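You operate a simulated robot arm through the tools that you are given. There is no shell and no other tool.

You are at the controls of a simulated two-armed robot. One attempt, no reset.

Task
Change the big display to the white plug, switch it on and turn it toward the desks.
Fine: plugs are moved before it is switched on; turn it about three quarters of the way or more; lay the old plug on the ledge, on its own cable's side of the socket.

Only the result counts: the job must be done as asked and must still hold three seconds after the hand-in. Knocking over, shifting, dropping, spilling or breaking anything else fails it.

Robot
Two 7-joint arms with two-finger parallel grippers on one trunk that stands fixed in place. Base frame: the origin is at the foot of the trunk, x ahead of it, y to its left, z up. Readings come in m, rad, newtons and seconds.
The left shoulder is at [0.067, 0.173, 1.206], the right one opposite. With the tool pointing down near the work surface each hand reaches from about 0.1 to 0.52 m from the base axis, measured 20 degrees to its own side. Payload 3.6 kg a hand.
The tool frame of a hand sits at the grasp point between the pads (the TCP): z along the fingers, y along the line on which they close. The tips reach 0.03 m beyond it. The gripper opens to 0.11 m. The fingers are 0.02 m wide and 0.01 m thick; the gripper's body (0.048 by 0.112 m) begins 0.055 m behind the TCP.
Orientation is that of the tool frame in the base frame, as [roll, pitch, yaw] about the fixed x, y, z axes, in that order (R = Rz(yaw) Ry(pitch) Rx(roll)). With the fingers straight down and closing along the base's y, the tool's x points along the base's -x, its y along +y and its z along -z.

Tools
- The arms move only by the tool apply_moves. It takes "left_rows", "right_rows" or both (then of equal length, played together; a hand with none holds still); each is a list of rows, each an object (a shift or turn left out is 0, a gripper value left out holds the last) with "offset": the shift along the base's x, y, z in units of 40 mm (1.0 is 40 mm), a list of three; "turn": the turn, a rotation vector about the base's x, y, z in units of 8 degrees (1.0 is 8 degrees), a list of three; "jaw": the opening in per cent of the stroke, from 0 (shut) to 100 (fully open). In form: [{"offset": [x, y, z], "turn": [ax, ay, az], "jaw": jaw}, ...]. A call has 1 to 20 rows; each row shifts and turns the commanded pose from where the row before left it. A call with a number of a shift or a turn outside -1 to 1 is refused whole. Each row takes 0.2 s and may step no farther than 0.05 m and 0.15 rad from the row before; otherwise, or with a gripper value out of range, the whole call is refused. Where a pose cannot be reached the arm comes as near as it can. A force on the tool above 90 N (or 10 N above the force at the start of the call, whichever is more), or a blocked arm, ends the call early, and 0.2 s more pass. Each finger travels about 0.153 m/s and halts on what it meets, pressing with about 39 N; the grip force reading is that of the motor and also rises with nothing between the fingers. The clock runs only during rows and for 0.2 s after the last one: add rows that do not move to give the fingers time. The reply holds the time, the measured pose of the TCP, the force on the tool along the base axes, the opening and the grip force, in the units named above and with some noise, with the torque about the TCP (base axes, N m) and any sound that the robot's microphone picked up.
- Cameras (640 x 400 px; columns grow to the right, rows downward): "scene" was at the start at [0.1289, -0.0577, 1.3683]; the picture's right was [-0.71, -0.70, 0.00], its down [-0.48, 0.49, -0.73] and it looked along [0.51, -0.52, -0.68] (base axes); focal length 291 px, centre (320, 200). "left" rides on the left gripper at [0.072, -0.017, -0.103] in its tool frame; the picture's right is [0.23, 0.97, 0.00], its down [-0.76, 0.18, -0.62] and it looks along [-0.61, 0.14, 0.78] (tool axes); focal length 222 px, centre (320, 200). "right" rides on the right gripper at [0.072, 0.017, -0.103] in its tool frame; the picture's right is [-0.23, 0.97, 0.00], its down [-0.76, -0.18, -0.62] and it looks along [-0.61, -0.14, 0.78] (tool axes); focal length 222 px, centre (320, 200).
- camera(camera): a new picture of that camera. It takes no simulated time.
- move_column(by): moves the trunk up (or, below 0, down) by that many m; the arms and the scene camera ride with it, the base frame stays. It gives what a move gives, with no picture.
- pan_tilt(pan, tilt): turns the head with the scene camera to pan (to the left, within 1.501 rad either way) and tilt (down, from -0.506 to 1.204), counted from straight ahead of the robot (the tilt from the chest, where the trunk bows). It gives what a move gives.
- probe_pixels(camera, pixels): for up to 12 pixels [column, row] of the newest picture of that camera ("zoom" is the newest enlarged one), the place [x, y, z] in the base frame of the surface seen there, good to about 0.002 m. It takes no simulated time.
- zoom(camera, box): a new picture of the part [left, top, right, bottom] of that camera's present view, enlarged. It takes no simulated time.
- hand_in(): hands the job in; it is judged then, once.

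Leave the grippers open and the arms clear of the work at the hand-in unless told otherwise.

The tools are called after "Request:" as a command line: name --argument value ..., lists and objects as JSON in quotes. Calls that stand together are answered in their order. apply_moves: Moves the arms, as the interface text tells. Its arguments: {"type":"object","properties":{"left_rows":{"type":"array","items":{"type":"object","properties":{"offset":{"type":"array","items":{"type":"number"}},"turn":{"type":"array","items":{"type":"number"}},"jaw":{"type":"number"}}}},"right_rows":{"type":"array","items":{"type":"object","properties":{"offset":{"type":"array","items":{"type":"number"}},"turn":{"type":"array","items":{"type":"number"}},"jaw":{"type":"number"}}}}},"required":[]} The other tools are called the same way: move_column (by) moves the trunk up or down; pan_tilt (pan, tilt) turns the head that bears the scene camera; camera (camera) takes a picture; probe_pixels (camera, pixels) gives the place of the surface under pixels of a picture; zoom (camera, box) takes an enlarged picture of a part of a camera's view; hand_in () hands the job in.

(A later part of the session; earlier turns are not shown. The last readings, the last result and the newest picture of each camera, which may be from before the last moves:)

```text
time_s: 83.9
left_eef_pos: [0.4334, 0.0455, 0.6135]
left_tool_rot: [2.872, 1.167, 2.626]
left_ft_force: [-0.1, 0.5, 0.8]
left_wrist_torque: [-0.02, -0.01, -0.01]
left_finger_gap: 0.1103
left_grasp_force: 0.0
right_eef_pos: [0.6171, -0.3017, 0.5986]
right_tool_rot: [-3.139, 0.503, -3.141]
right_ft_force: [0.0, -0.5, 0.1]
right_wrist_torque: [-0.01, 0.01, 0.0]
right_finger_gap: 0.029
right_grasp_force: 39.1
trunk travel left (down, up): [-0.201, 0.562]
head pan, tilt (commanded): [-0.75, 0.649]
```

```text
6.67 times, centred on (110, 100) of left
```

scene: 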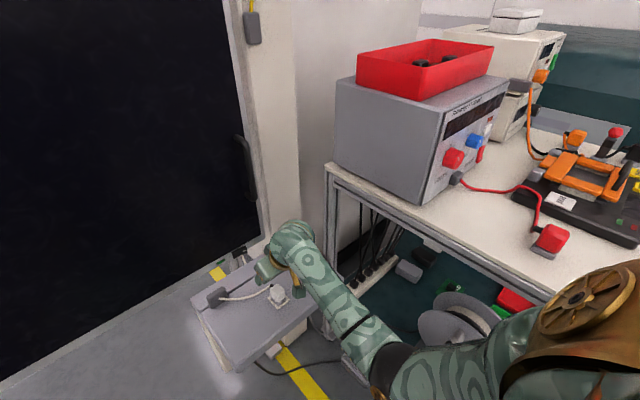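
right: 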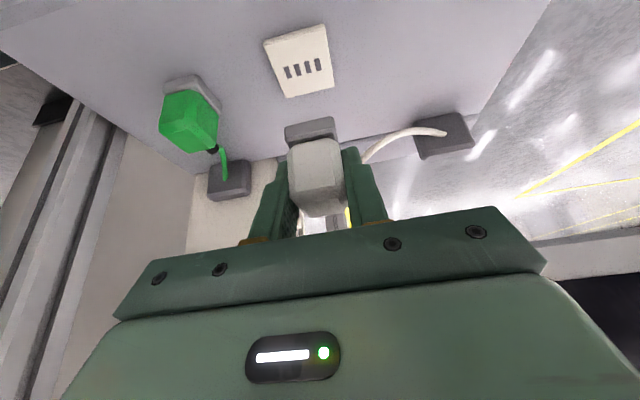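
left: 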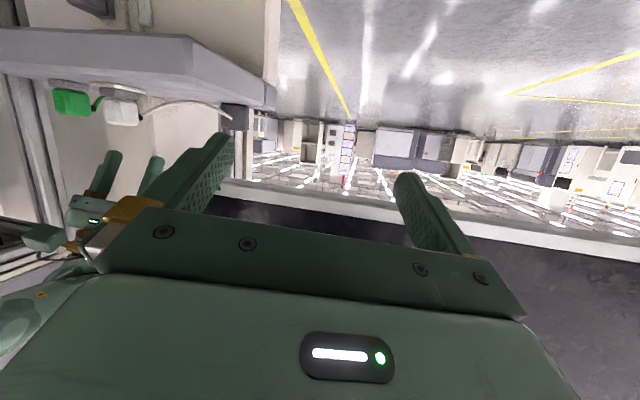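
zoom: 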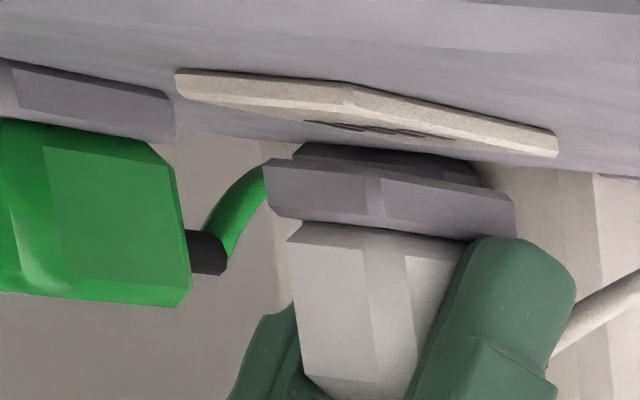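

From here the slots show just in front of the base. I'll probe the base edges and slot centres several times to average out noise.

Request:
zoom --camera "right" --box '[260, 70, 360, 150]'

Request:
probe_pixels --camera "zoom" --pixels '[[205, 300], [250, 290], [300, 278], [350, 267], [400, 256], [425, 250], [238, 261], [297, 245], [359, 232], [423, 217], [310, 320], [310, 300]]'

Request:
probe_pixels --camera "zoom" --pixels '[[195, 300], [195, 320], [440, 260], [445, 300], [192, 290], [436, 240], [110, 150], [478, 60], [510, 325], [140, 190], [490, 150], [300, 110]]'

```text
5.00 times, centred on (310, 110) of right
```

zoom: 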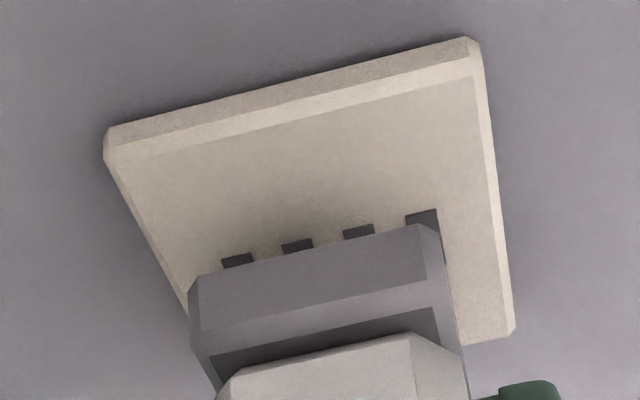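

```text
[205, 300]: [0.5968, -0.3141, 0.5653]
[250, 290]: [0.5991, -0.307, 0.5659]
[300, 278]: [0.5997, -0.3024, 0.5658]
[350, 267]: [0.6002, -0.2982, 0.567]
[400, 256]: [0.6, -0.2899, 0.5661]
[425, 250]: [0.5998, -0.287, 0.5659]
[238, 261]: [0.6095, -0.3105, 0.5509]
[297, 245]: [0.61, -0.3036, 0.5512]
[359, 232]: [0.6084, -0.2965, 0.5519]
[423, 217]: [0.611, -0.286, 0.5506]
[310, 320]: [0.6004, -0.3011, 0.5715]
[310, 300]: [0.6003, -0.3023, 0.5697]
```

```text
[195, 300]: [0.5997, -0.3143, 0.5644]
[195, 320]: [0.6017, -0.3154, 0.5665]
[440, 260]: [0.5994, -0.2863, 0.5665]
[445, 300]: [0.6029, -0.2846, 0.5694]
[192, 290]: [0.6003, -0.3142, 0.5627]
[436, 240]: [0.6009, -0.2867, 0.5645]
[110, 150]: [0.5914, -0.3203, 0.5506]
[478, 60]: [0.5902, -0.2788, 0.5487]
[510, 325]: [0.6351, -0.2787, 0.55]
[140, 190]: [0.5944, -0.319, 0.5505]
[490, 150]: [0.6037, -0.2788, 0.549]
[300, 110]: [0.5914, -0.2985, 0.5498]
```

The base centre is at y≈-0.3002 against the plate centre of -0.2990, and its front is at x≈0.600 against a target of 0.5984. I'll correct by (-1.5,+1.1) mm and lower gently to contact.

Request:
apply_moves --right_rows '[{"offset": [-0.037, 0.028, 0]}, {}, {"offset": [0, 0, -0.12]}, {"offset": [0, 0, -0.08]}, {}]'

Request:
zoom --camera "right" --box '[260, 70, 360, 150]'

Request:
probe_pixels --camera "zoom" --pixels '[[205, 290], [250, 280], [300, 268], [350, 257], [400, 246], [425, 240], [195, 300], [440, 260], [310, 300], [110, 150], [478, 80], [300, 120]]'

```text
time_s: 85.1
left_eef_pos: [0.4346, 0.0462, 0.6145]
left_tool_rot: [2.872, 1.165, 2.628]
left_ft_force: [-1.2, -0.3, -0.3]
left_wrist_torque: [0.03, -0.01, -0.04]
left_finger_gap: 0.1101
left_grasp_force: 0.1
right_eef_pos: [0.6141, -0.2985, 0.5894]
right_tool_rot: [-3.14, 0.501, 3.141]
right_ft_force: [-0.4, 0.0, -0.9]
right_wrist_torque: [0.0, -0.01, 0.03]
right_finger_gap: 0.0292
right_grasp_force: 39.5
trunk travel left (down, up): [-0.201, 0.562]
head pan, tilt (commanded): [-0.75, 0.649]
```

```text
5.00 times, centred on (310, 110) of right
```

zoom: 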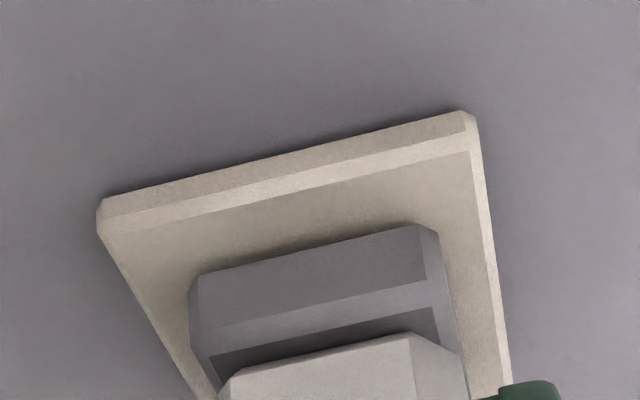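

```text
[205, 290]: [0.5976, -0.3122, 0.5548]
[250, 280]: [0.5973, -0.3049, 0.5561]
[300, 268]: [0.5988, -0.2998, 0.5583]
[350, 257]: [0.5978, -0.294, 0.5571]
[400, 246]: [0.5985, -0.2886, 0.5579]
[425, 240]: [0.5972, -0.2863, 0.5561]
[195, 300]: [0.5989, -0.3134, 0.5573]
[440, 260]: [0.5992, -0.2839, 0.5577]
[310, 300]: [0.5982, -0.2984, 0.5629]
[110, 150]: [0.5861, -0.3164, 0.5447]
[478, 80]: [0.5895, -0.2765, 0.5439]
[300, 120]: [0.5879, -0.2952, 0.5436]
```

Now the base centre is at y≈-0.2987 and the front at x≈0.598, right on target. I'll lower the last millimetres slowly.

Request:
apply_moves --right_rows '[{"offset": [0, 0, -0.03]}, {"offset": [0, 0, -0.03]}, {"offset": [0, 0, -0.03]}, {}]'

```text
time_s: 86.1
left_eef_pos: [0.4336, 0.0442, 0.6142]
left_tool_rot: [2.871, 1.167, 2.624]
left_ft_force: [-0.1, -0.2, -0.5]
left_wrist_torque: [0.01, -0.02, -0.01]
left_finger_gap: 0.1102
left_grasp_force: 0.1
right_eef_pos: [0.6147, -0.3006, 0.589]
right_tool_rot: [-3.138, 0.507, -3.141]
right_ft_force: [-1.6, -9.5, 15.3]
right_wrist_torque: [0.03, 0.71, 0.11]
right_finger_gap: 0.0289
right_grasp_force: 38.7
trunk travel left (down, up): [-0.201, 0.562]
head pan, tilt (commanded): [-0.75, 0.649]
heard: snap
```

A snap: the plug latched. Sideways force of -9.5 N and 15 N press remain, so I'll relax those toward zero before opening, to avoid unseating it.

Request:
apply_moves --right_rows '[{"offset": [0, -0.02, 0.02]}, {"offset": [0, -0.015, 0.02]}, {}]'

```text
time_s: 86.9
left_eef_pos: [0.4338, 0.0454, 0.6149]
left_tool_rot: [2.871, 1.165, 2.624]
left_ft_force: [-0.7, 0.3, -0.5]
left_wrist_torque: [0.01, -0.03, 0.02]
left_finger_gap: 0.1099
left_grasp_force: 0.0
right_eef_pos: [0.6144, -0.3003, 0.5901]
right_tool_rot: [-3.14, 0.505, -3.141]
right_ft_force: [9.3, -10.3, 8.3]
right_wrist_torque: [-0.08, -0.54, -0.1]
right_finger_gap: 0.029
right_grasp_force: 39.4
trunk travel left (down, up): [-0.201, 0.562]
head pan, tilt (commanded): [-0.75, 0.649]
```

The residual forces are around 10 N, well below what broke the green loose. I'll open the jaw now, both fingers together, and listen.

Request:
apply_moves --right_rows '[{"jaw": 50}, {"jaw": 65}, {}]'

Request:
zoom --camera "right" --box '[230, 60, 400, 240]'

Request:
zoom --camera "left" --box '[50, 60, 170, 150]'

```text
time_s: 87.7
left_eef_pos: [0.4339, 0.0455, 0.6143]
left_tool_rot: [2.872, 1.167, 2.628]
left_ft_force: [1.0, 0.3, -0.9]
left_wrist_torque: [0.0, 0.0, -0.02]
left_finger_gap: 0.1102
left_grasp_force: 0.1
right_eef_pos: [0.6134, -0.2996, 0.5893]
right_tool_rot: [-3.14, 0.502, -3.14]
right_ft_force: [-0.5, -0.4, -1.4]
right_wrist_torque: [-0.01, 0.01, -0.01]
right_finger_gap: 0.0716
right_grasp_force: 0.0
trunk travel left (down, up): [-0.201, 0.562]
head pan, tilt (commanded): [-0.75, 0.649]
```

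```text
2.22 times, centred on (315, 150) of right
```

zoom: 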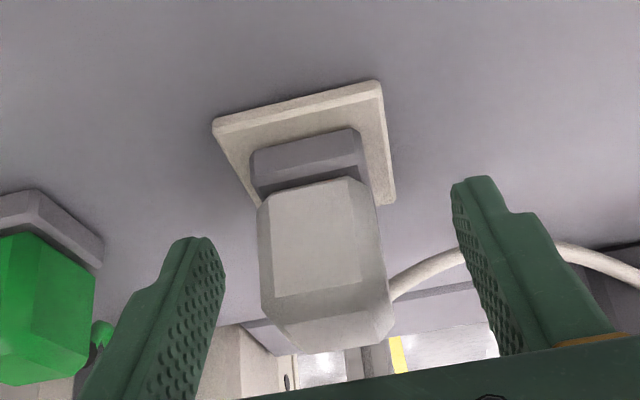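

```text
4.44 times, centred on (110, 105) of left
```

zoom: 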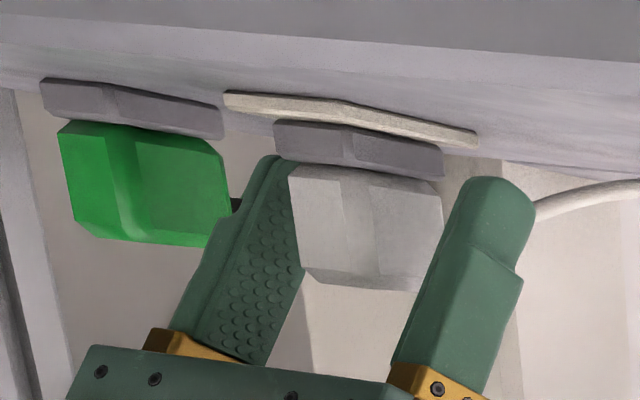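

Released with no further snap, so the white plug is seated. I'll raise the right hand straight up and back, then study the switch at the display's lower edge.

Request:
apply_moves --right_rows '[{"offset": [0, 0, 0.6]}, {"offset": [0, 0, 0.9]}, {"offset": [-0.3, 0.1, 0.9]}, {"offset": [-0.7, 0.3, 0.7]}, {"offset": [-0.7, 0.3, 0.6]}, {}]'

Request:
camera --camera "right"

Request:
zoom --camera "right" --box '[280, 90, 440, 220]'

Request:
zoom --camera "scene" --box '[200, 220, 300, 300]'

```text
time_s: 89.1
left_eef_pos: [0.4342, 0.0451, 0.6137]
left_tool_rot: [2.873, 1.166, 2.626]
left_ft_force: [0.3, 0.4, 0.0]
left_wrist_torque: [-0.02, 0.03, 0.01]
left_finger_gap: 0.1097
left_grasp_force: 0.1
right_eef_pos: [0.546, -0.2721, 0.7365]
right_tool_rot: [-3.139, 0.502, 3.142]
right_ft_force: [-0.1, -0.5, 0.4]
right_wrist_torque: [-0.01, 0.02, 0.01]
right_finger_gap: 0.0716
right_grasp_force: 0.0
trunk travel left (down, up): [-0.201, 0.562]
head pan, tilt (commanded): [-0.75, 0.649]
```

```text
taken
```

right: 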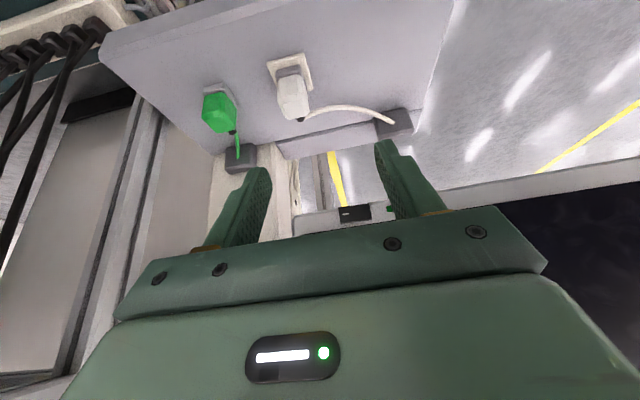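

```text
3.08 times, centred on (360, 155) of right
```

zoom: 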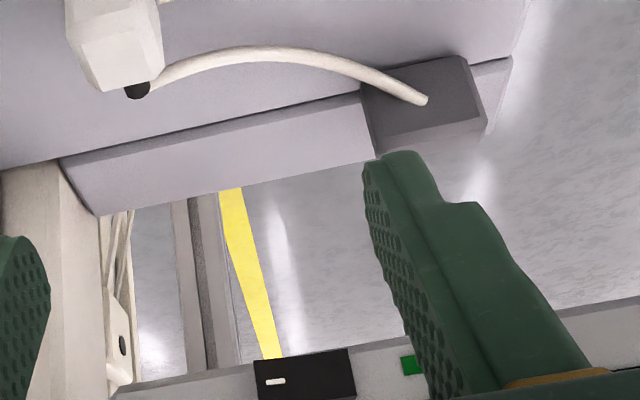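

```text
5.00 times, centred on (250, 260) of scene
```

zoom: 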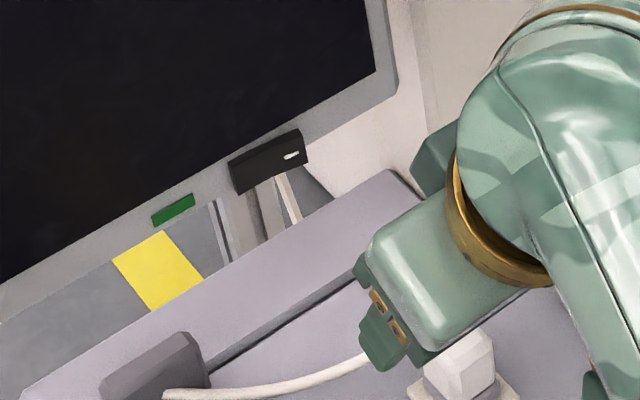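

The switch is a black piece with a white bar at its right end, and there's a green indicator to its left. I'll zoom tightly from both cameras and probe its shape.

Request:
zoom --camera "right" --box '[325, 190, 405, 230]'

Request:
probe_pixels --camera "zoom" --pixels '[[150, 170], [200, 170], [250, 165], [300, 160], [350, 155], [150, 220], [200, 220], [250, 215], [300, 210], [350, 205], [130, 200], [230, 140]]'

Request:
zoom --camera "scene" --box '[230, 240, 270, 265]'

Request:
probe_pixels --camera "zoom" --pixels '[[100, 150], [150, 140], [200, 130], [250, 120], [300, 110], [350, 100], [400, 90], [150, 200], [250, 180], [350, 170], [300, 60], [500, 60]]'

```text
8.00 times, centred on (365, 210) of right
```

zoom: 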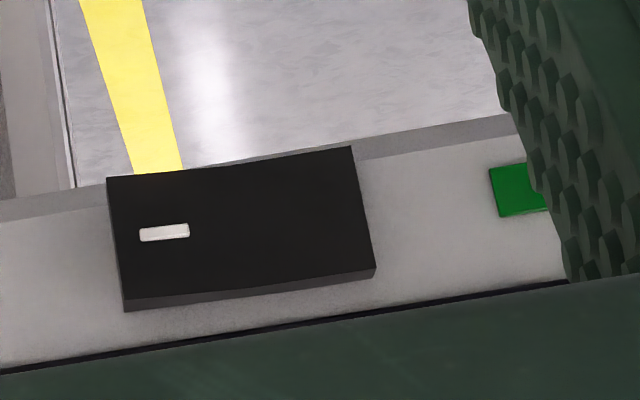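

```text
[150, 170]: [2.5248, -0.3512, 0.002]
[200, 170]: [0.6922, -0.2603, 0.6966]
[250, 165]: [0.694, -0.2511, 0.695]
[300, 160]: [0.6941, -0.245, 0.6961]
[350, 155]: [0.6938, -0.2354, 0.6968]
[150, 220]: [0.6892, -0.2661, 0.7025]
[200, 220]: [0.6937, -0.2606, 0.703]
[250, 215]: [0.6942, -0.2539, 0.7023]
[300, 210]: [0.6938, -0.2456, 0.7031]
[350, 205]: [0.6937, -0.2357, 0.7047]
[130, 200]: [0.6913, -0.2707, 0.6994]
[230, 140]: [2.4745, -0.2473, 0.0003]
```

```text
16.00 times, centred on (250, 252) of scene
```

zoom: 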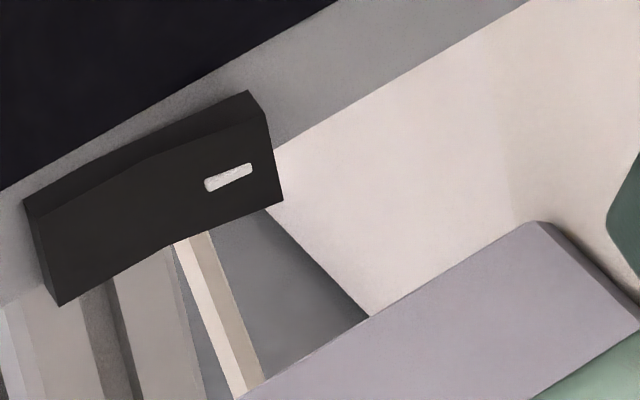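

```text
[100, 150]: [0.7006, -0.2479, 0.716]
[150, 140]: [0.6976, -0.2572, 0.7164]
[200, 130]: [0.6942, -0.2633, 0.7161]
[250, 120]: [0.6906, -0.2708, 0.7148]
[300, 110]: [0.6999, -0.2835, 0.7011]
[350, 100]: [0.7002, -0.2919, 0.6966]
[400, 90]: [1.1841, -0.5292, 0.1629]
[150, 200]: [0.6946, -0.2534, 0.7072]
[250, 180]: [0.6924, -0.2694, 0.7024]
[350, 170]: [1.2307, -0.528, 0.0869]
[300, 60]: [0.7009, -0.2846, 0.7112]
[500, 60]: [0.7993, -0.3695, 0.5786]
```

It's a rocker: the marked right half (y≈-0.275 to -0.255) protrudes to x≈0.689, and the left half is at 0.694. It's off, so I need to push the marked half in (+x). I'll pitch the right hand so the closed fingers point forward, staying well clear of the display for now.

Request:
apply_moves --right_rows '[{"offset": [0, 0, 0], "turn": [0, -0.96, 0], "jaw": 0}, {"offset": [0, 0, 0], "turn": [0, -0.96, 0]}, {"offset": [0, 0, 0], "turn": [0, -0.96, 0]}, {"offset": [0, 0, 0], "turn": [0, -0.96, 0]}, {"offset": [0, 0, 0], "turn": [0, -0.96, 0]}, {"offset": [0, 0, 0], "turn": [0, -0.96, 0]}, {}]'

Request:
camera --camera "right"

Request:
camera --camera "scene"

Request:
camera --camera "left"

```text
time_s: 90.7
left_eef_pos: [0.4337, 0.0459, 0.6148]
left_tool_rot: [2.873, 1.167, 2.626]
left_ft_force: [-0.6, 0.6, 0.4]
left_wrist_torque: [-0.02, -0.02, 0.01]
left_finger_gap: 0.1101
left_grasp_force: 0.1
right_eef_pos: [0.5466, -0.2714, 0.7369]
right_tool_rot: [-3.131, 1.307, -3.134]
right_ft_force: [0.4, 0.6, -0.9]
right_wrist_torque: [0.03, -0.02, 0.0]
right_finger_gap: 0.0
right_grasp_force: 38.0
trunk travel left (down, up): [-0.201, 0.562]
head pan, tilt (commanded): [-0.75, 0.649]
```

```text
taken
```

right: 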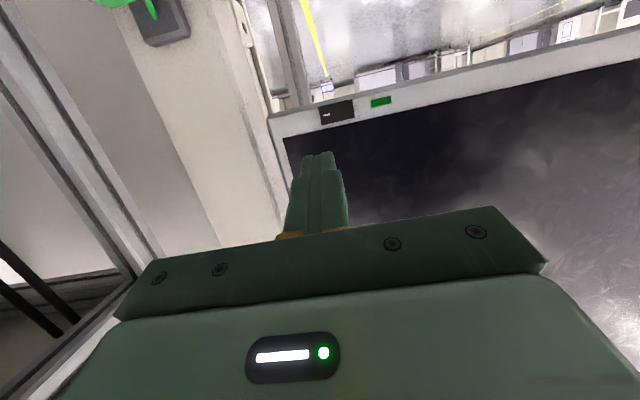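

```text
taken
```

scene: 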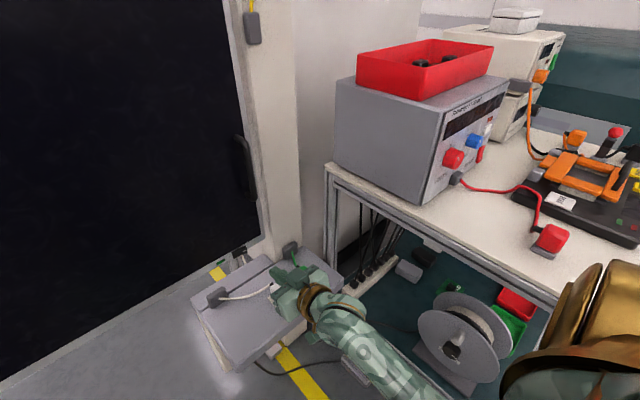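

```text
taken
```

left: 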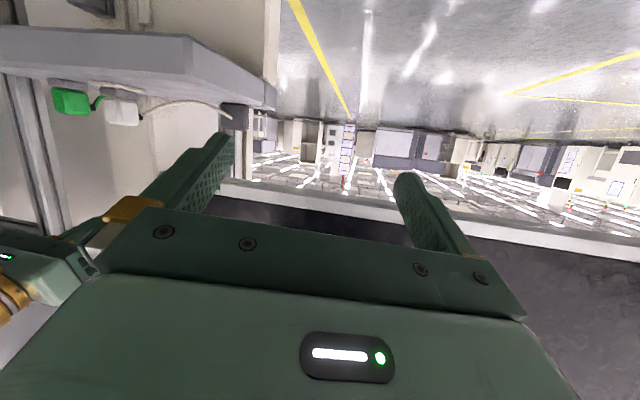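

The fingers point forward and the rocker is visible at (337,112) in the wrist view. I'll align the fingertip with the marked half (y≈-0.269, tip z≈0.702) and stop about 13 mm short of it.

Request:
apply_moves --right_rows '[{"offset": [0, 0.05, -0.35]}, {"offset": [0.4, 0, -0.35]}, {"offset": [0.6, 0, 0]}, {"offset": [0.7, 0, 0]}, {"offset": [0.7, 0, 0]}, {}]'

Request:
camera --camera "right"

Request:
zoom --camera "right" --box '[270, 100, 390, 200]'

Request:
zoom --camera "scene" --box '[200, 210, 320, 310]'

```text
time_s: 92.1
left_eef_pos: [0.4345, 0.0463, 0.6144]
left_tool_rot: [2.874, 1.164, 2.626]
left_ft_force: [0.4, -0.7, 0.0]
left_wrist_torque: [0.02, 0.0, 0.0]
left_finger_gap: 0.1101
left_grasp_force: 0.0
right_eef_pos: [0.6436, -0.2718, 0.7094]
right_tool_rot: [-3.134, 1.308, -3.134]
right_ft_force: [0.2, 0.0, -0.1]
right_wrist_torque: [0.01, 0.0, -0.03]
right_finger_gap: 0.0
right_grasp_force: 37.5
trunk travel left (down, up): [-0.201, 0.562]
head pan, tilt (commanded): [-0.75, 0.649]
```

```text
taken
```

right: 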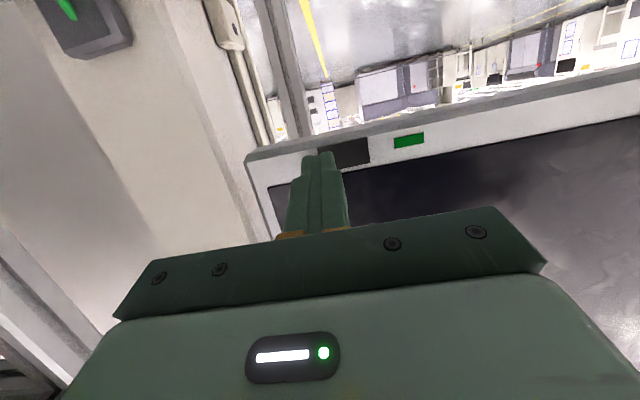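

```text
4.00 times, centred on (330, 150) of right
```

zoom: 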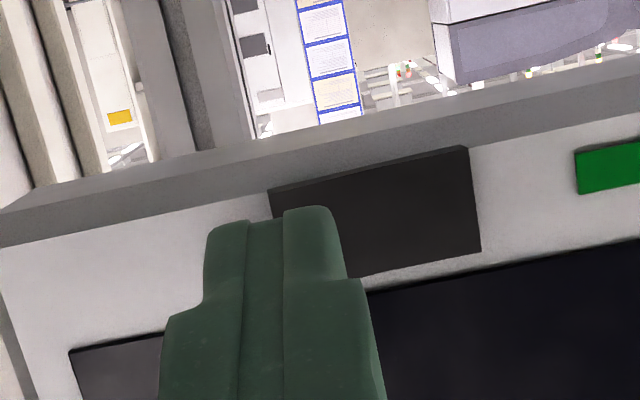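

```text
4.00 times, centred on (260, 260) of scene
```

zoom: 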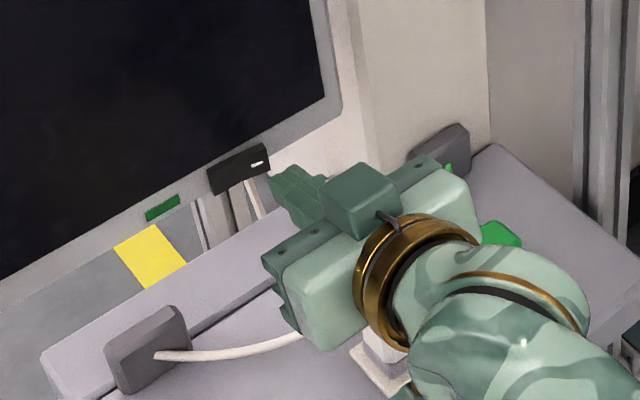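

The closed fingertips are in front of the marked end of the rocker. I'll shift +3 mm in y to centre on that half, then advance slowly with force checks.

Request:
apply_moves --right_rows '[{"offset": [0, 0.075, 0]}, {"offset": [0.25, 0, 0]}, {"offset": [0.1, 0, 0]}, {}]'

Request:
zoom --camera "right" --box '[270, 100, 390, 200]'

```text
time_s: 93.1
left_eef_pos: [0.4339, 0.045, 0.6137]
left_tool_rot: [2.873, 1.166, 2.627]
left_ft_force: [-0.3, -0.2, -0.2]
left_wrist_torque: [0.0, 0.0, -0.01]
left_finger_gap: 0.1101
left_grasp_force: 0.1
right_eef_pos: [0.6572, -0.2671, 0.7086]
right_tool_rot: [-3.136, 1.308, -3.136]
right_ft_force: [-0.1, -0.6, 0.0]
right_wrist_torque: [-0.01, 0.0, 0.0]
right_finger_gap: 0.0001
right_grasp_force: 37.6
trunk travel left (down, up): [-0.201, 0.562]
head pan, tilt (commanded): [-0.75, 0.649]
```

```text
4.00 times, centred on (330, 150) of right
```

zoom: 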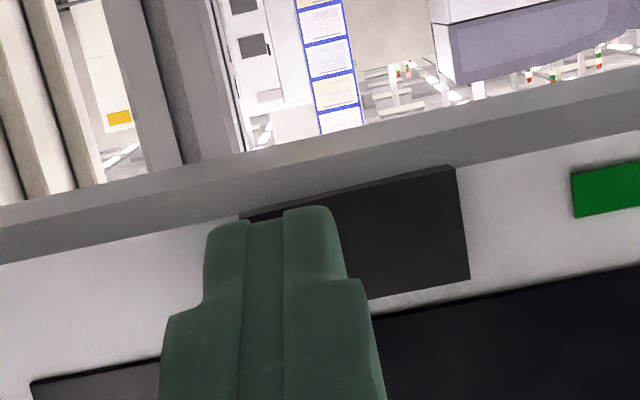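

Just before contact at TCP x≈0.657. I'll advance in small steps and listen for a click.

Request:
apply_moves --right_rows '[{"offset": [0.06, 0, 0]}, {"offset": [0.06, 0, 0]}, {}]'

Request:
zoom --camera "right" --box '[270, 100, 390, 200]'

```text
time_s: 93.9
left_eef_pos: [0.4334, 0.0453, 0.6153]
left_tool_rot: [2.873, 1.167, 2.628]
left_ft_force: [-0.5, 0.7, 0.2]
left_wrist_torque: [-0.04, 0.0, 0.02]
left_finger_gap: 0.1099
left_grasp_force: 0.1
right_eef_pos: [0.6617, -0.2669, 0.7099]
right_tool_rot: [-3.134, 1.308, -3.137]
right_ft_force: [0.0, -0.7, -0.6]
right_wrist_torque: [0.0, -0.02, -0.01]
right_finger_gap: 0.0
right_grasp_force: 37.8
trunk travel left (down, up): [-0.201, 0.562]
head pan, tilt (commanded): [-0.75, 0.649]
heard: click
```

```text
4.00 times, centred on (330, 150) of right
```

zoom: 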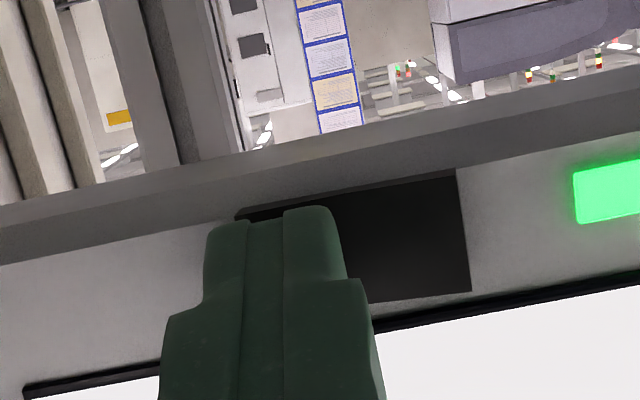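

A click, the indicator is bright green and the screen is lit, so the display is on via the white plug. I'll retract the right hand straight back, then look at the display and handle.

Request:
apply_moves --right_rows '[{"offset": [-0.3, 0, 0]}, {"offset": [-0.8, 0, 0]}, {"offset": [-0.9, 0, 0.3]}, {"offset": [-0.9, 0, 0.5]}, {}]'

Request:
camera --camera "scene"

Request:
zoom --camera "scene" --box '[190, 100, 320, 300]'

Request:
camera --camera "right"

```text
time_s: 95.1
left_eef_pos: [0.4342, 0.0452, 0.6137]
left_tool_rot: [2.873, 1.166, 2.626]
left_ft_force: [-0.1, 0.6, -0.3]
left_wrist_torque: [-0.03, 0.02, 0.0]
left_finger_gap: 0.11
left_grasp_force: 0.0
right_eef_pos: [0.5439, -0.2674, 0.742]
right_tool_rot: [-3.135, 1.306, -3.135]
right_ft_force: [-0.1, 0.1, -0.1]
right_wrist_torque: [0.02, -0.01, 0.02]
right_finger_gap: 0.0001
right_grasp_force: 37.6
trunk travel left (down, up): [-0.201, 0.562]
head pan, tilt (commanded): [-0.75, 0.649]
```

```text
taken
```

scene: 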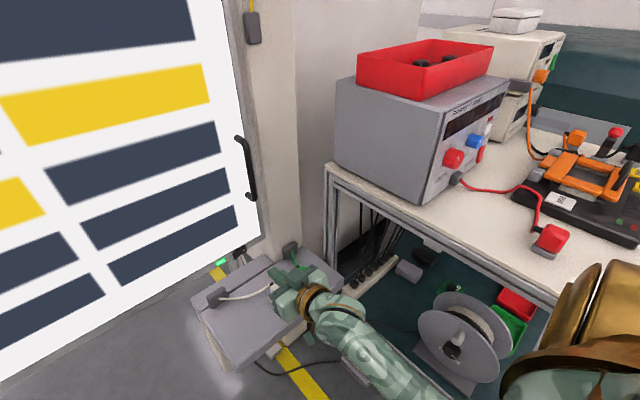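

```text
2.00 times, centred on (255, 200) of scene
```

zoom: 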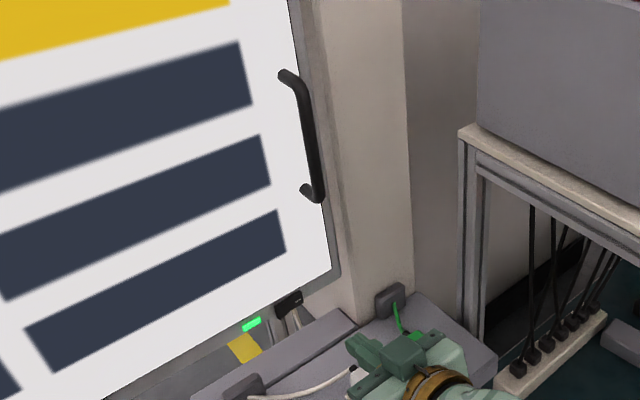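

```text
taken
```

right: 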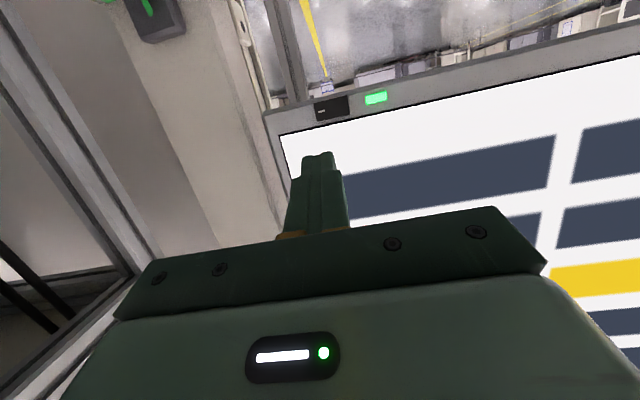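

The display is lit. The D-handle is near its right edge (bar x≈0.657, y≈-0.305, z 0.87–0.98). Pulling that edge toward me turns the face toward +y, where the desks are. Before raising the trunk for this, I'll check where the right elbow is relative to the bench.

Request:
pan_tilt --pan -0.75 --tilt 1.15

Request:
camera --camera "scene"

Request:
probe_pixels --camera "scene" --pixels '[[320, 100], [350, 150], [380, 200], [400, 250], [420, 300], [440, 200], [460, 250], [480, 300], [360, 60], [300, 60], [420, 160], [450, 120]]'

```text
time_s: 96.0
left_eef_pos: [0.4342, 0.0455, 0.6138]
left_tool_rot: [2.872, 1.167, 2.626]
left_ft_force: [0.0, 1.7, 0.0]
left_wrist_torque: [-0.01, 0.01, 0.0]
left_finger_gap: 0.11
left_grasp_force: 0.0
right_eef_pos: [0.5445, -0.2673, 0.7412]
right_tool_rot: [-3.133, 1.308, -3.136]
right_ft_force: [-0.7, 0.7, 0.5]
right_wrist_torque: [-0.01, 0.03, -0.02]
right_finger_gap: 0.0
right_grasp_force: 37.8
trunk travel left (down, up): [-0.201, 0.562]
head pan, tilt (commanded): [-0.75, 1.15]
```

```text
taken
```

scene: 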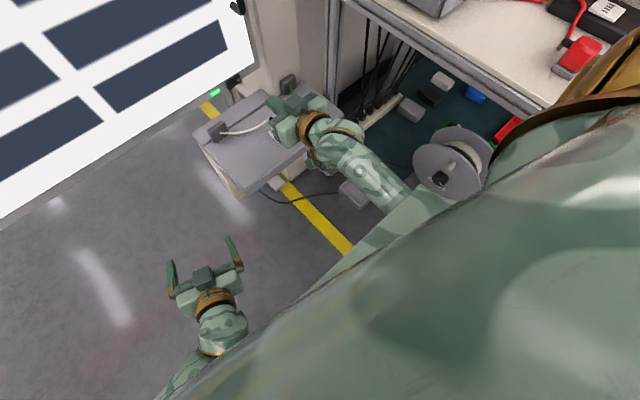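

```text
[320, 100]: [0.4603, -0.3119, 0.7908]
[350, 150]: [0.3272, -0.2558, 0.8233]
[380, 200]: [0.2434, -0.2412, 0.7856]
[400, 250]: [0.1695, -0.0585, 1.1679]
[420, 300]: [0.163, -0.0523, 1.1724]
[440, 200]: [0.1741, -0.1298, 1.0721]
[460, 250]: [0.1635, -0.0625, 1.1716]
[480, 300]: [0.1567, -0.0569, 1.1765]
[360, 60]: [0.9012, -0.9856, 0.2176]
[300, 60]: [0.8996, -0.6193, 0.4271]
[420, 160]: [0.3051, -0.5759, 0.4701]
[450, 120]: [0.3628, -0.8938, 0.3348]
```

The forearm now runs low and near the body (elbow around (0.2,-0.25,0.77)), well inside the bench edge, so raising is safe. I'll raise the trunk 0.2 m, which brings the right hand to handle height.

Request:
move_column --by 0.2

Request:
pan_tilt --pan -0.6 --tilt 0.7

Request:
camera --camera "scene"

Request:
camera --camera "right"

```text
time_s: 98.2
left_eef_pos: [0.4337, 0.0462, 0.8135]
left_tool_rot: [2.873, 1.165, 2.625]
left_ft_force: [0.8, -0.1, -0.8]
left_wrist_torque: [-0.01, 0.0, 0.0]
left_finger_gap: 0.1099
left_grasp_force: 0.0
right_eef_pos: [0.5457, -0.267, 0.9404]
right_tool_rot: [-3.136, 1.305, -3.137]
right_ft_force: [-0.9, 0.0, 0.4]
right_wrist_torque: [0.03, -0.01, -0.05]
right_finger_gap: 0.0001
right_grasp_force: 37.5
trunk travel left (down, up): [-0.401, 0.362]
head pan, tilt (commanded): [-0.75, 1.15]
```

```text
time_s: 99.1
left_eef_pos: [0.4336, 0.0459, 0.8148]
left_tool_rot: [2.872, 1.165, 2.627]
left_ft_force: [0.1, 0.4, -0.6]
left_wrist_torque: [0.02, 0.01, 0.01]
left_finger_gap: 0.1099
left_grasp_force: 0.0
right_eef_pos: [0.545, -0.2672, 0.9419]
right_tool_rot: [-3.133, 1.309, -3.137]
right_ft_force: [-0.2, -1.4, 0.5]
right_wrist_torque: [0.0, -0.01, 0.02]
right_finger_gap: 0.0003
right_grasp_force: 38.1
trunk travel left (down, up): [-0.401, 0.362]
head pan, tilt (commanded): [-0.6, 0.7]
```

```text
taken
```

scene: 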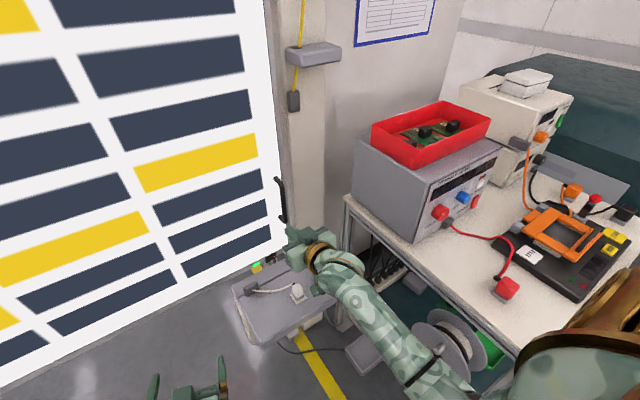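

```text
taken
```

right: 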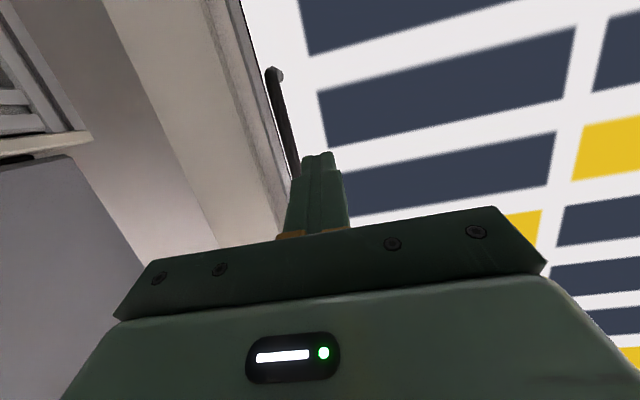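

The plugs on the ledge still look fine from here. I'll zoom in on the handle and probe its bar and ends.

Request:
zoom --camera "right" --box '[230, 40, 330, 190]'

Request:
probe_pixels --camera "zoom" --pixels '[[300, 120], [310, 110], [320, 90], [305, 150], [315, 190], [325, 230], [335, 270], [345, 310], [280, 200], [360, 200], [250, 150], [330, 120]]'

Request:
zoom --camera "scene" --box '[250, 150, 350, 290]'

Request:
probe_pixels --camera "zoom" --pixels '[[330, 90], [338, 120], [342, 150], [345, 175], [330, 85], [345, 190], [360, 120], [300, 120], [320, 80], [335, 100]]'

```text
2.67 times, centred on (280, 115) of right
```

zoom: 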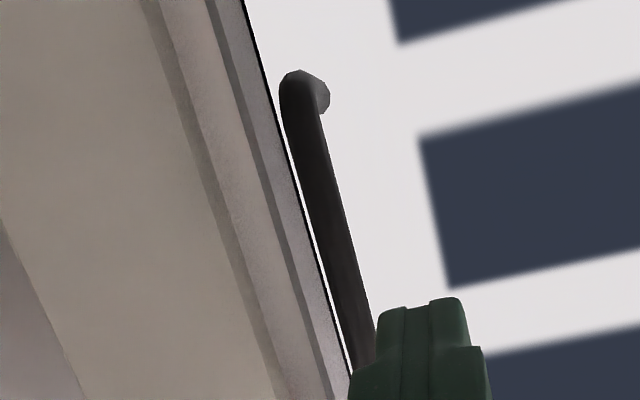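

```text
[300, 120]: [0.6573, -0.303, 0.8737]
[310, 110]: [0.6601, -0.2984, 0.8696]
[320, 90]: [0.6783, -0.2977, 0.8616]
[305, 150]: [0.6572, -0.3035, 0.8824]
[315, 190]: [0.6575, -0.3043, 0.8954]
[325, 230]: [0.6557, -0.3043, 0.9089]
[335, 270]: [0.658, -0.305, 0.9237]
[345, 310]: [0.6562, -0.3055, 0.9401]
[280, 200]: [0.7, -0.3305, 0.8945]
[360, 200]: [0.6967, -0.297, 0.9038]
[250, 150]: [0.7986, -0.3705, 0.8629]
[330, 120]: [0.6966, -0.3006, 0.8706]
```

```text
2.86 times, centred on (300, 220) of scene
```

zoom: 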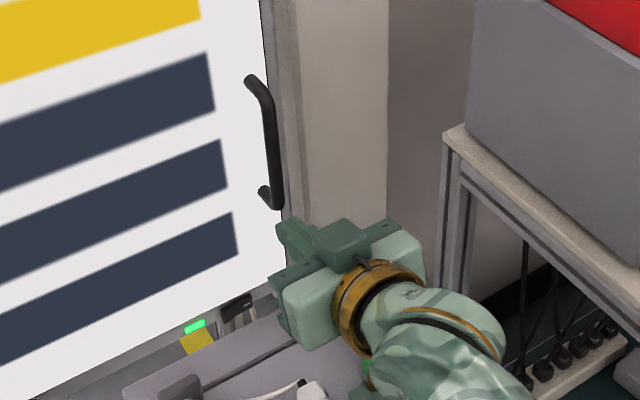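

```text
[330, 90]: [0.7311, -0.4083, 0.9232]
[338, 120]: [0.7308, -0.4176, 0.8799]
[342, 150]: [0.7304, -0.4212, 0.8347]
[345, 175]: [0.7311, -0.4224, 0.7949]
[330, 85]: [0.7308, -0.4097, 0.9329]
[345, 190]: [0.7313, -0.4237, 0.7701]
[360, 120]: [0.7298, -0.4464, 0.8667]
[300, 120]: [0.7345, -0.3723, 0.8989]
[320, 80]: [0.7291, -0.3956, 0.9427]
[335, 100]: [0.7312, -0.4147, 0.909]
```

The bar is at x≈0.657 (front), y≈-0.304, about 12 mm thick, spanning z≈0.865–0.985. I'll open the jaw and line up at y=-0.304, z≈0.925 in front of it, still short of the bar.

Request:
apply_moves --right_rows '[{"offset": [0, -0.46, -0.2], "jaw": 60}, {"offset": [0, -0.46, -0.2]}, {"offset": [0.7, 0, 0]}, {"offset": [0.5, 0, 0]}, {}]'

Request:
camera --camera "right"

Request:
zoom --camera "scene" --box '[230, 140, 370, 300]'

```text
time_s: 100.3
left_eef_pos: [0.4336, 0.0456, 0.8148]
left_tool_rot: [2.873, 1.167, 2.628]
left_ft_force: [-0.2, 0.9, -0.1]
left_wrist_torque: [0.03, -0.01, 0.03]
left_finger_gap: 0.1099
left_grasp_force: 0.1
right_eef_pos: [0.5928, -0.3047, 0.9262]
right_tool_rot: [-3.134, 1.307, -3.136]
right_ft_force: [0.5, -0.1, 0.6]
right_wrist_torque: [0.03, 0.01, 0.0]
right_finger_gap: 0.0661
right_grasp_force: 0.1
trunk travel left (down, up): [-0.401, 0.362]
head pan, tilt (commanded): [-0.6, 0.7]
```

```text
taken
```

right: 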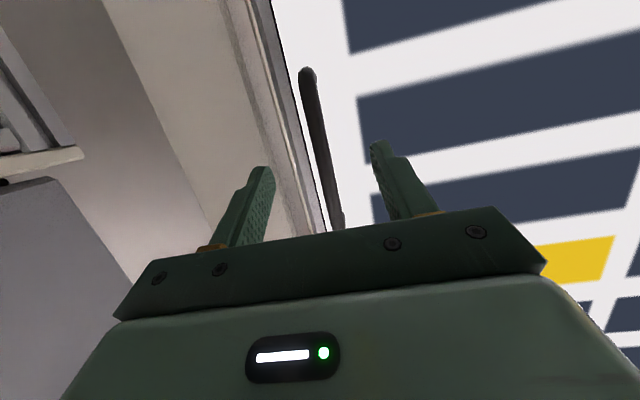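

```text
2.50 times, centred on (300, 220) of scene
```

zoom: 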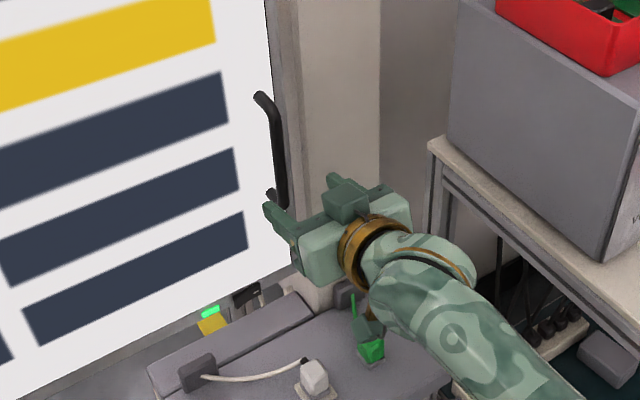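

The bar lies between the open fingers. I'll advance 60 mm to put it between the pads, tips still short of the screen.

Request:
apply_moves --right_rows '[{"offset": [0.6, 0, 0]}, {"offset": [0.5, 0, 0]}, {"offset": [0.4, 0, 0]}, {}]'

Request:
camera --camera "right"

Request:
zoom --camera "scene" --box '[230, 140, 370, 300]'

```text
time_s: 101.3
left_eef_pos: [0.4353, 0.0462, 0.8144]
left_tool_rot: [2.875, 1.166, 2.627]
left_ft_force: [-0.6, -0.9, 0.4]
left_wrist_torque: [0.0, 0.04, -0.02]
left_finger_gap: 0.1099
left_grasp_force: 0.1
right_eef_pos: [0.6537, -0.3052, 0.9246]
right_tool_rot: [-3.137, 1.307, -3.136]
right_ft_force: [-0.9, 0.1, -0.2]
right_wrist_torque: [0.0, -0.01, -0.01]
right_finger_gap: 0.0661
right_grasp_force: 0.0
trunk travel left (down, up): [-0.401, 0.362]
head pan, tilt (commanded): [-0.6, 0.7]
```

```text
taken
```

right: 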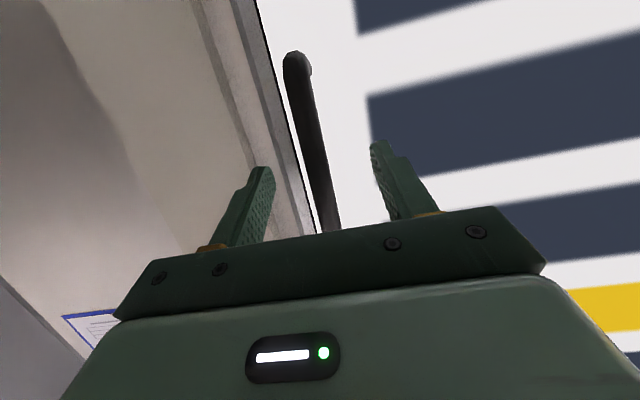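

```text
2.50 times, centred on (300, 220) of scene
```

zoom: 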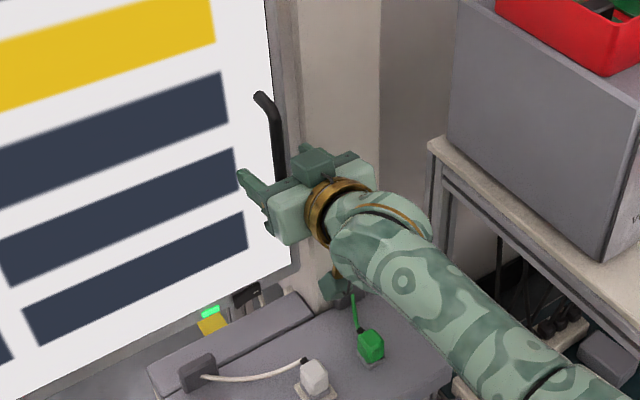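

The bar is between the pads. I'll close the grip on it.

Request:
apply_moves --right_rows '[{"jaw": 0}, {}, {}]'

Request:
camera --camera "right"

```text
time_s: 102.1
left_eef_pos: [0.4329, 0.0453, 0.8147]
left_tool_rot: [2.874, 1.164, 2.626]
left_ft_force: [-0.6, -1.2, 0.3]
left_wrist_torque: [0.03, 0.0, -0.02]
left_finger_gap: 0.1101
left_grasp_force: 0.1
right_eef_pos: [0.6535, -0.3045, 0.9251]
right_tool_rot: [-3.136, 1.306, -3.137]
right_ft_force: [2.0, -0.6, 0.8]
right_wrist_torque: [0.1, 0.11, -0.01]
right_finger_gap: 0.0136
right_grasp_force: 45.1
trunk travel left (down, up): [-0.401, 0.362]
head pan, tilt (commanded): [-0.6, 0.7]
```

```text
taken
```

right: 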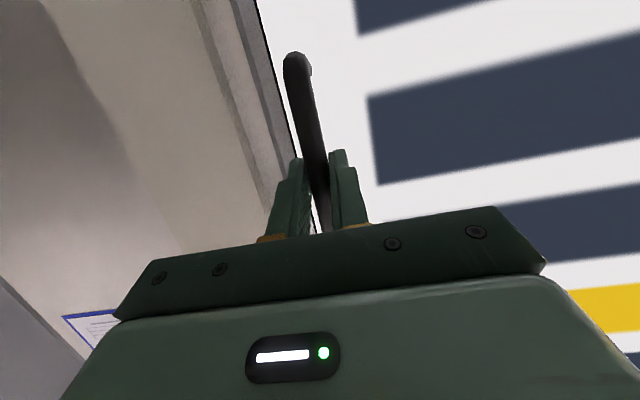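

Gripped on a 13.6 mm bar. I'll make a gentle test pull of 10–12 mm toward me and watch the force.

Request:
apply_moves --right_rows '[{"offset": [-0.15, 0, 0]}, {"offset": [-0.15, 0, 0]}, {}]'

```text
time_s: 102.9
left_eef_pos: [0.4342, 0.0459, 0.8148]
left_tool_rot: [2.874, 1.167, 2.628]
left_ft_force: [-0.3, 0.5, 1.1]
left_wrist_torque: [0.01, -0.04, 0.01]
left_finger_gap: 0.1102
left_grasp_force: 0.1
right_eef_pos: [0.6431, -0.3024, 0.9259]
right_tool_rot: [-3.136, 1.307, -3.137]
right_ft_force: [7.0, 6.1, 3.3]
right_wrist_torque: [0.1, -0.43, 0.05]
right_finger_gap: 0.0138
right_grasp_force: 44.8
trunk travel left (down, up): [-0.401, 0.362]
head pan, tilt (commanded): [-0.6, 0.7]
```

The display moves: the handle came 10 mm in −x and 2 mm in +y. I'll probe the screen surface at several places to find the turn angle and pivot.

Request:
camera --camera "scene"

Request:
probe_pixels --camera "scene" --pixels '[[10, 60], [50, 150], [100, 100], [150, 50], [200, 150], [240, 100], [20, 300], [100, 250], [180, 230], [255, 180], [60, 30], [220, 200]]'

```text
taken
```

scene: 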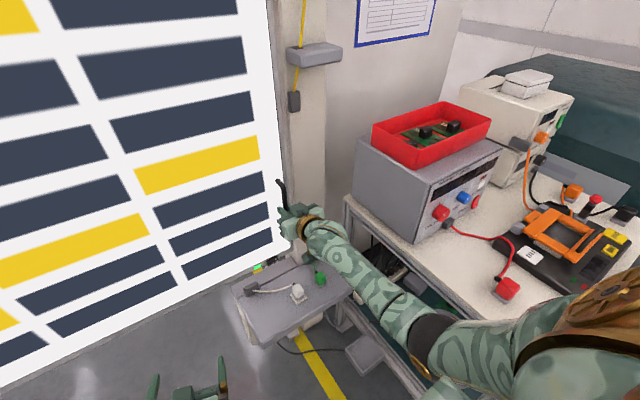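

```text
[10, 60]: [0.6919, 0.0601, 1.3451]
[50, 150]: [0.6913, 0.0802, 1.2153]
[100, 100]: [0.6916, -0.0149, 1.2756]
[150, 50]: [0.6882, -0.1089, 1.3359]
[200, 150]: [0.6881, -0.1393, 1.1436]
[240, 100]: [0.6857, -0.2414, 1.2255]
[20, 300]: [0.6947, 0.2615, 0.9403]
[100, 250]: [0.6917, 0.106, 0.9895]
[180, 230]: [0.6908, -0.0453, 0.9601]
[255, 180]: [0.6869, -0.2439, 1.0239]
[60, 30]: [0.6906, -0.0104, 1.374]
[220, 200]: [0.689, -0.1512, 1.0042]
```

The screen has turned about 1° about a vertical axis near its middle (pivot y≈0.4–0.55), so pulling the handle is correct. I'll keep pulling along an arc, yawing the hand with it and checking forces often.

Request:
apply_moves --right_rows '[{"offset": [-0.36, 0.1, 0], "turn": [0, 0, -0.14]}, {"offset": [-0.36, 0.1, 0], "turn": [0, 0, -0.14]}, {"offset": [-0.36, 0.1, 0], "turn": [0, 0, -0.14]}, {}]'

```text
time_s: 103.9
left_eef_pos: [0.4336, 0.0461, 0.8148]
left_tool_rot: [2.873, 1.167, 2.626]
left_ft_force: [-0.2, 0.6, -0.8]
left_wrist_torque: [0.0, -0.04, 0.03]
left_finger_gap: 0.1102
left_grasp_force: 0.1
right_eef_pos: [0.5959, -0.2914, 0.9246]
right_tool_rot: [-3.134, 1.309, 3.09]
right_ft_force: [-0.5, 1.9, 10.0]
right_wrist_torque: [0.12, -0.34, 0.02]
right_finger_gap: 0.0136
right_grasp_force: 44.2
trunk travel left (down, up): [-0.401, 0.362]
head pan, tilt (commanded): [-0.6, 0.7]
```

It's moving smoothly with low force. I'll continue along the arc.

Request:
apply_moves --right_rows '[{"offset": [-0.36, 0.13, 0.02], "turn": [0, 0, -0.15]}, {"offset": [-0.36, 0.14, 0.02], "turn": [0, 0, -0.15]}, {"offset": [-0.36, 0.15, 0], "turn": [0, 0, -0.15]}, {"offset": [-0.36, 0.16, 0], "turn": [0, 0, -0.15]}, {}]'

Request:
camera --camera "scene"

Request:
probe_pixels --camera "scene" --pixels '[[10, 60], [50, 150], [100, 100], [150, 50], [200, 150], [240, 100], [20, 280], [100, 250], [180, 230], [255, 180], [60, 30], [220, 200]]'

```text
time_s: 105.1
left_eef_pos: [0.4315, 0.0443, 0.816]
left_tool_rot: [2.866, 1.167, 2.619]
left_ft_force: [0.2, -0.1, 0.2]
left_wrist_torque: [0.0, -0.03, 0.01]
left_finger_gap: 0.11
left_grasp_force: 0.1
right_eef_pos: [0.537, -0.2715, 0.9248]
right_tool_rot: [-3.133, 1.303, 3.004]
right_ft_force: [-14.7, -21.9, 0.6]
right_wrist_torque: [-0.05, -0.59, -0.35]
right_finger_gap: 0.0138
right_grasp_force: 44.8
trunk travel left (down, up): [-0.401, 0.362]
head pan, tilt (commanded): [-0.6, 0.7]
```

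```text
taken
```

scene: 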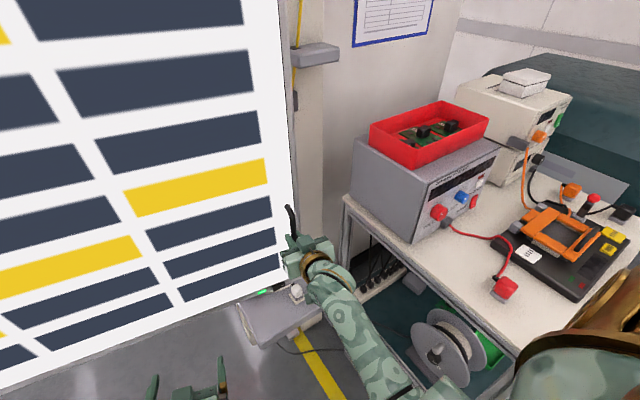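

```text
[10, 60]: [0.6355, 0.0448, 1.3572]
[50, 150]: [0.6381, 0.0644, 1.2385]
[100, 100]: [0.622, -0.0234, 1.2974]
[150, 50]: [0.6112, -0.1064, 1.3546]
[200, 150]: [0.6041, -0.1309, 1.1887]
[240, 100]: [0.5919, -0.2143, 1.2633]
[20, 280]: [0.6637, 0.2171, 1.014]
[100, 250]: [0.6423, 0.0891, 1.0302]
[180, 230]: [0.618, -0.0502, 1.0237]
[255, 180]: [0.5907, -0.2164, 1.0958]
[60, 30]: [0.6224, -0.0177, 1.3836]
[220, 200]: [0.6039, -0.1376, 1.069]
```

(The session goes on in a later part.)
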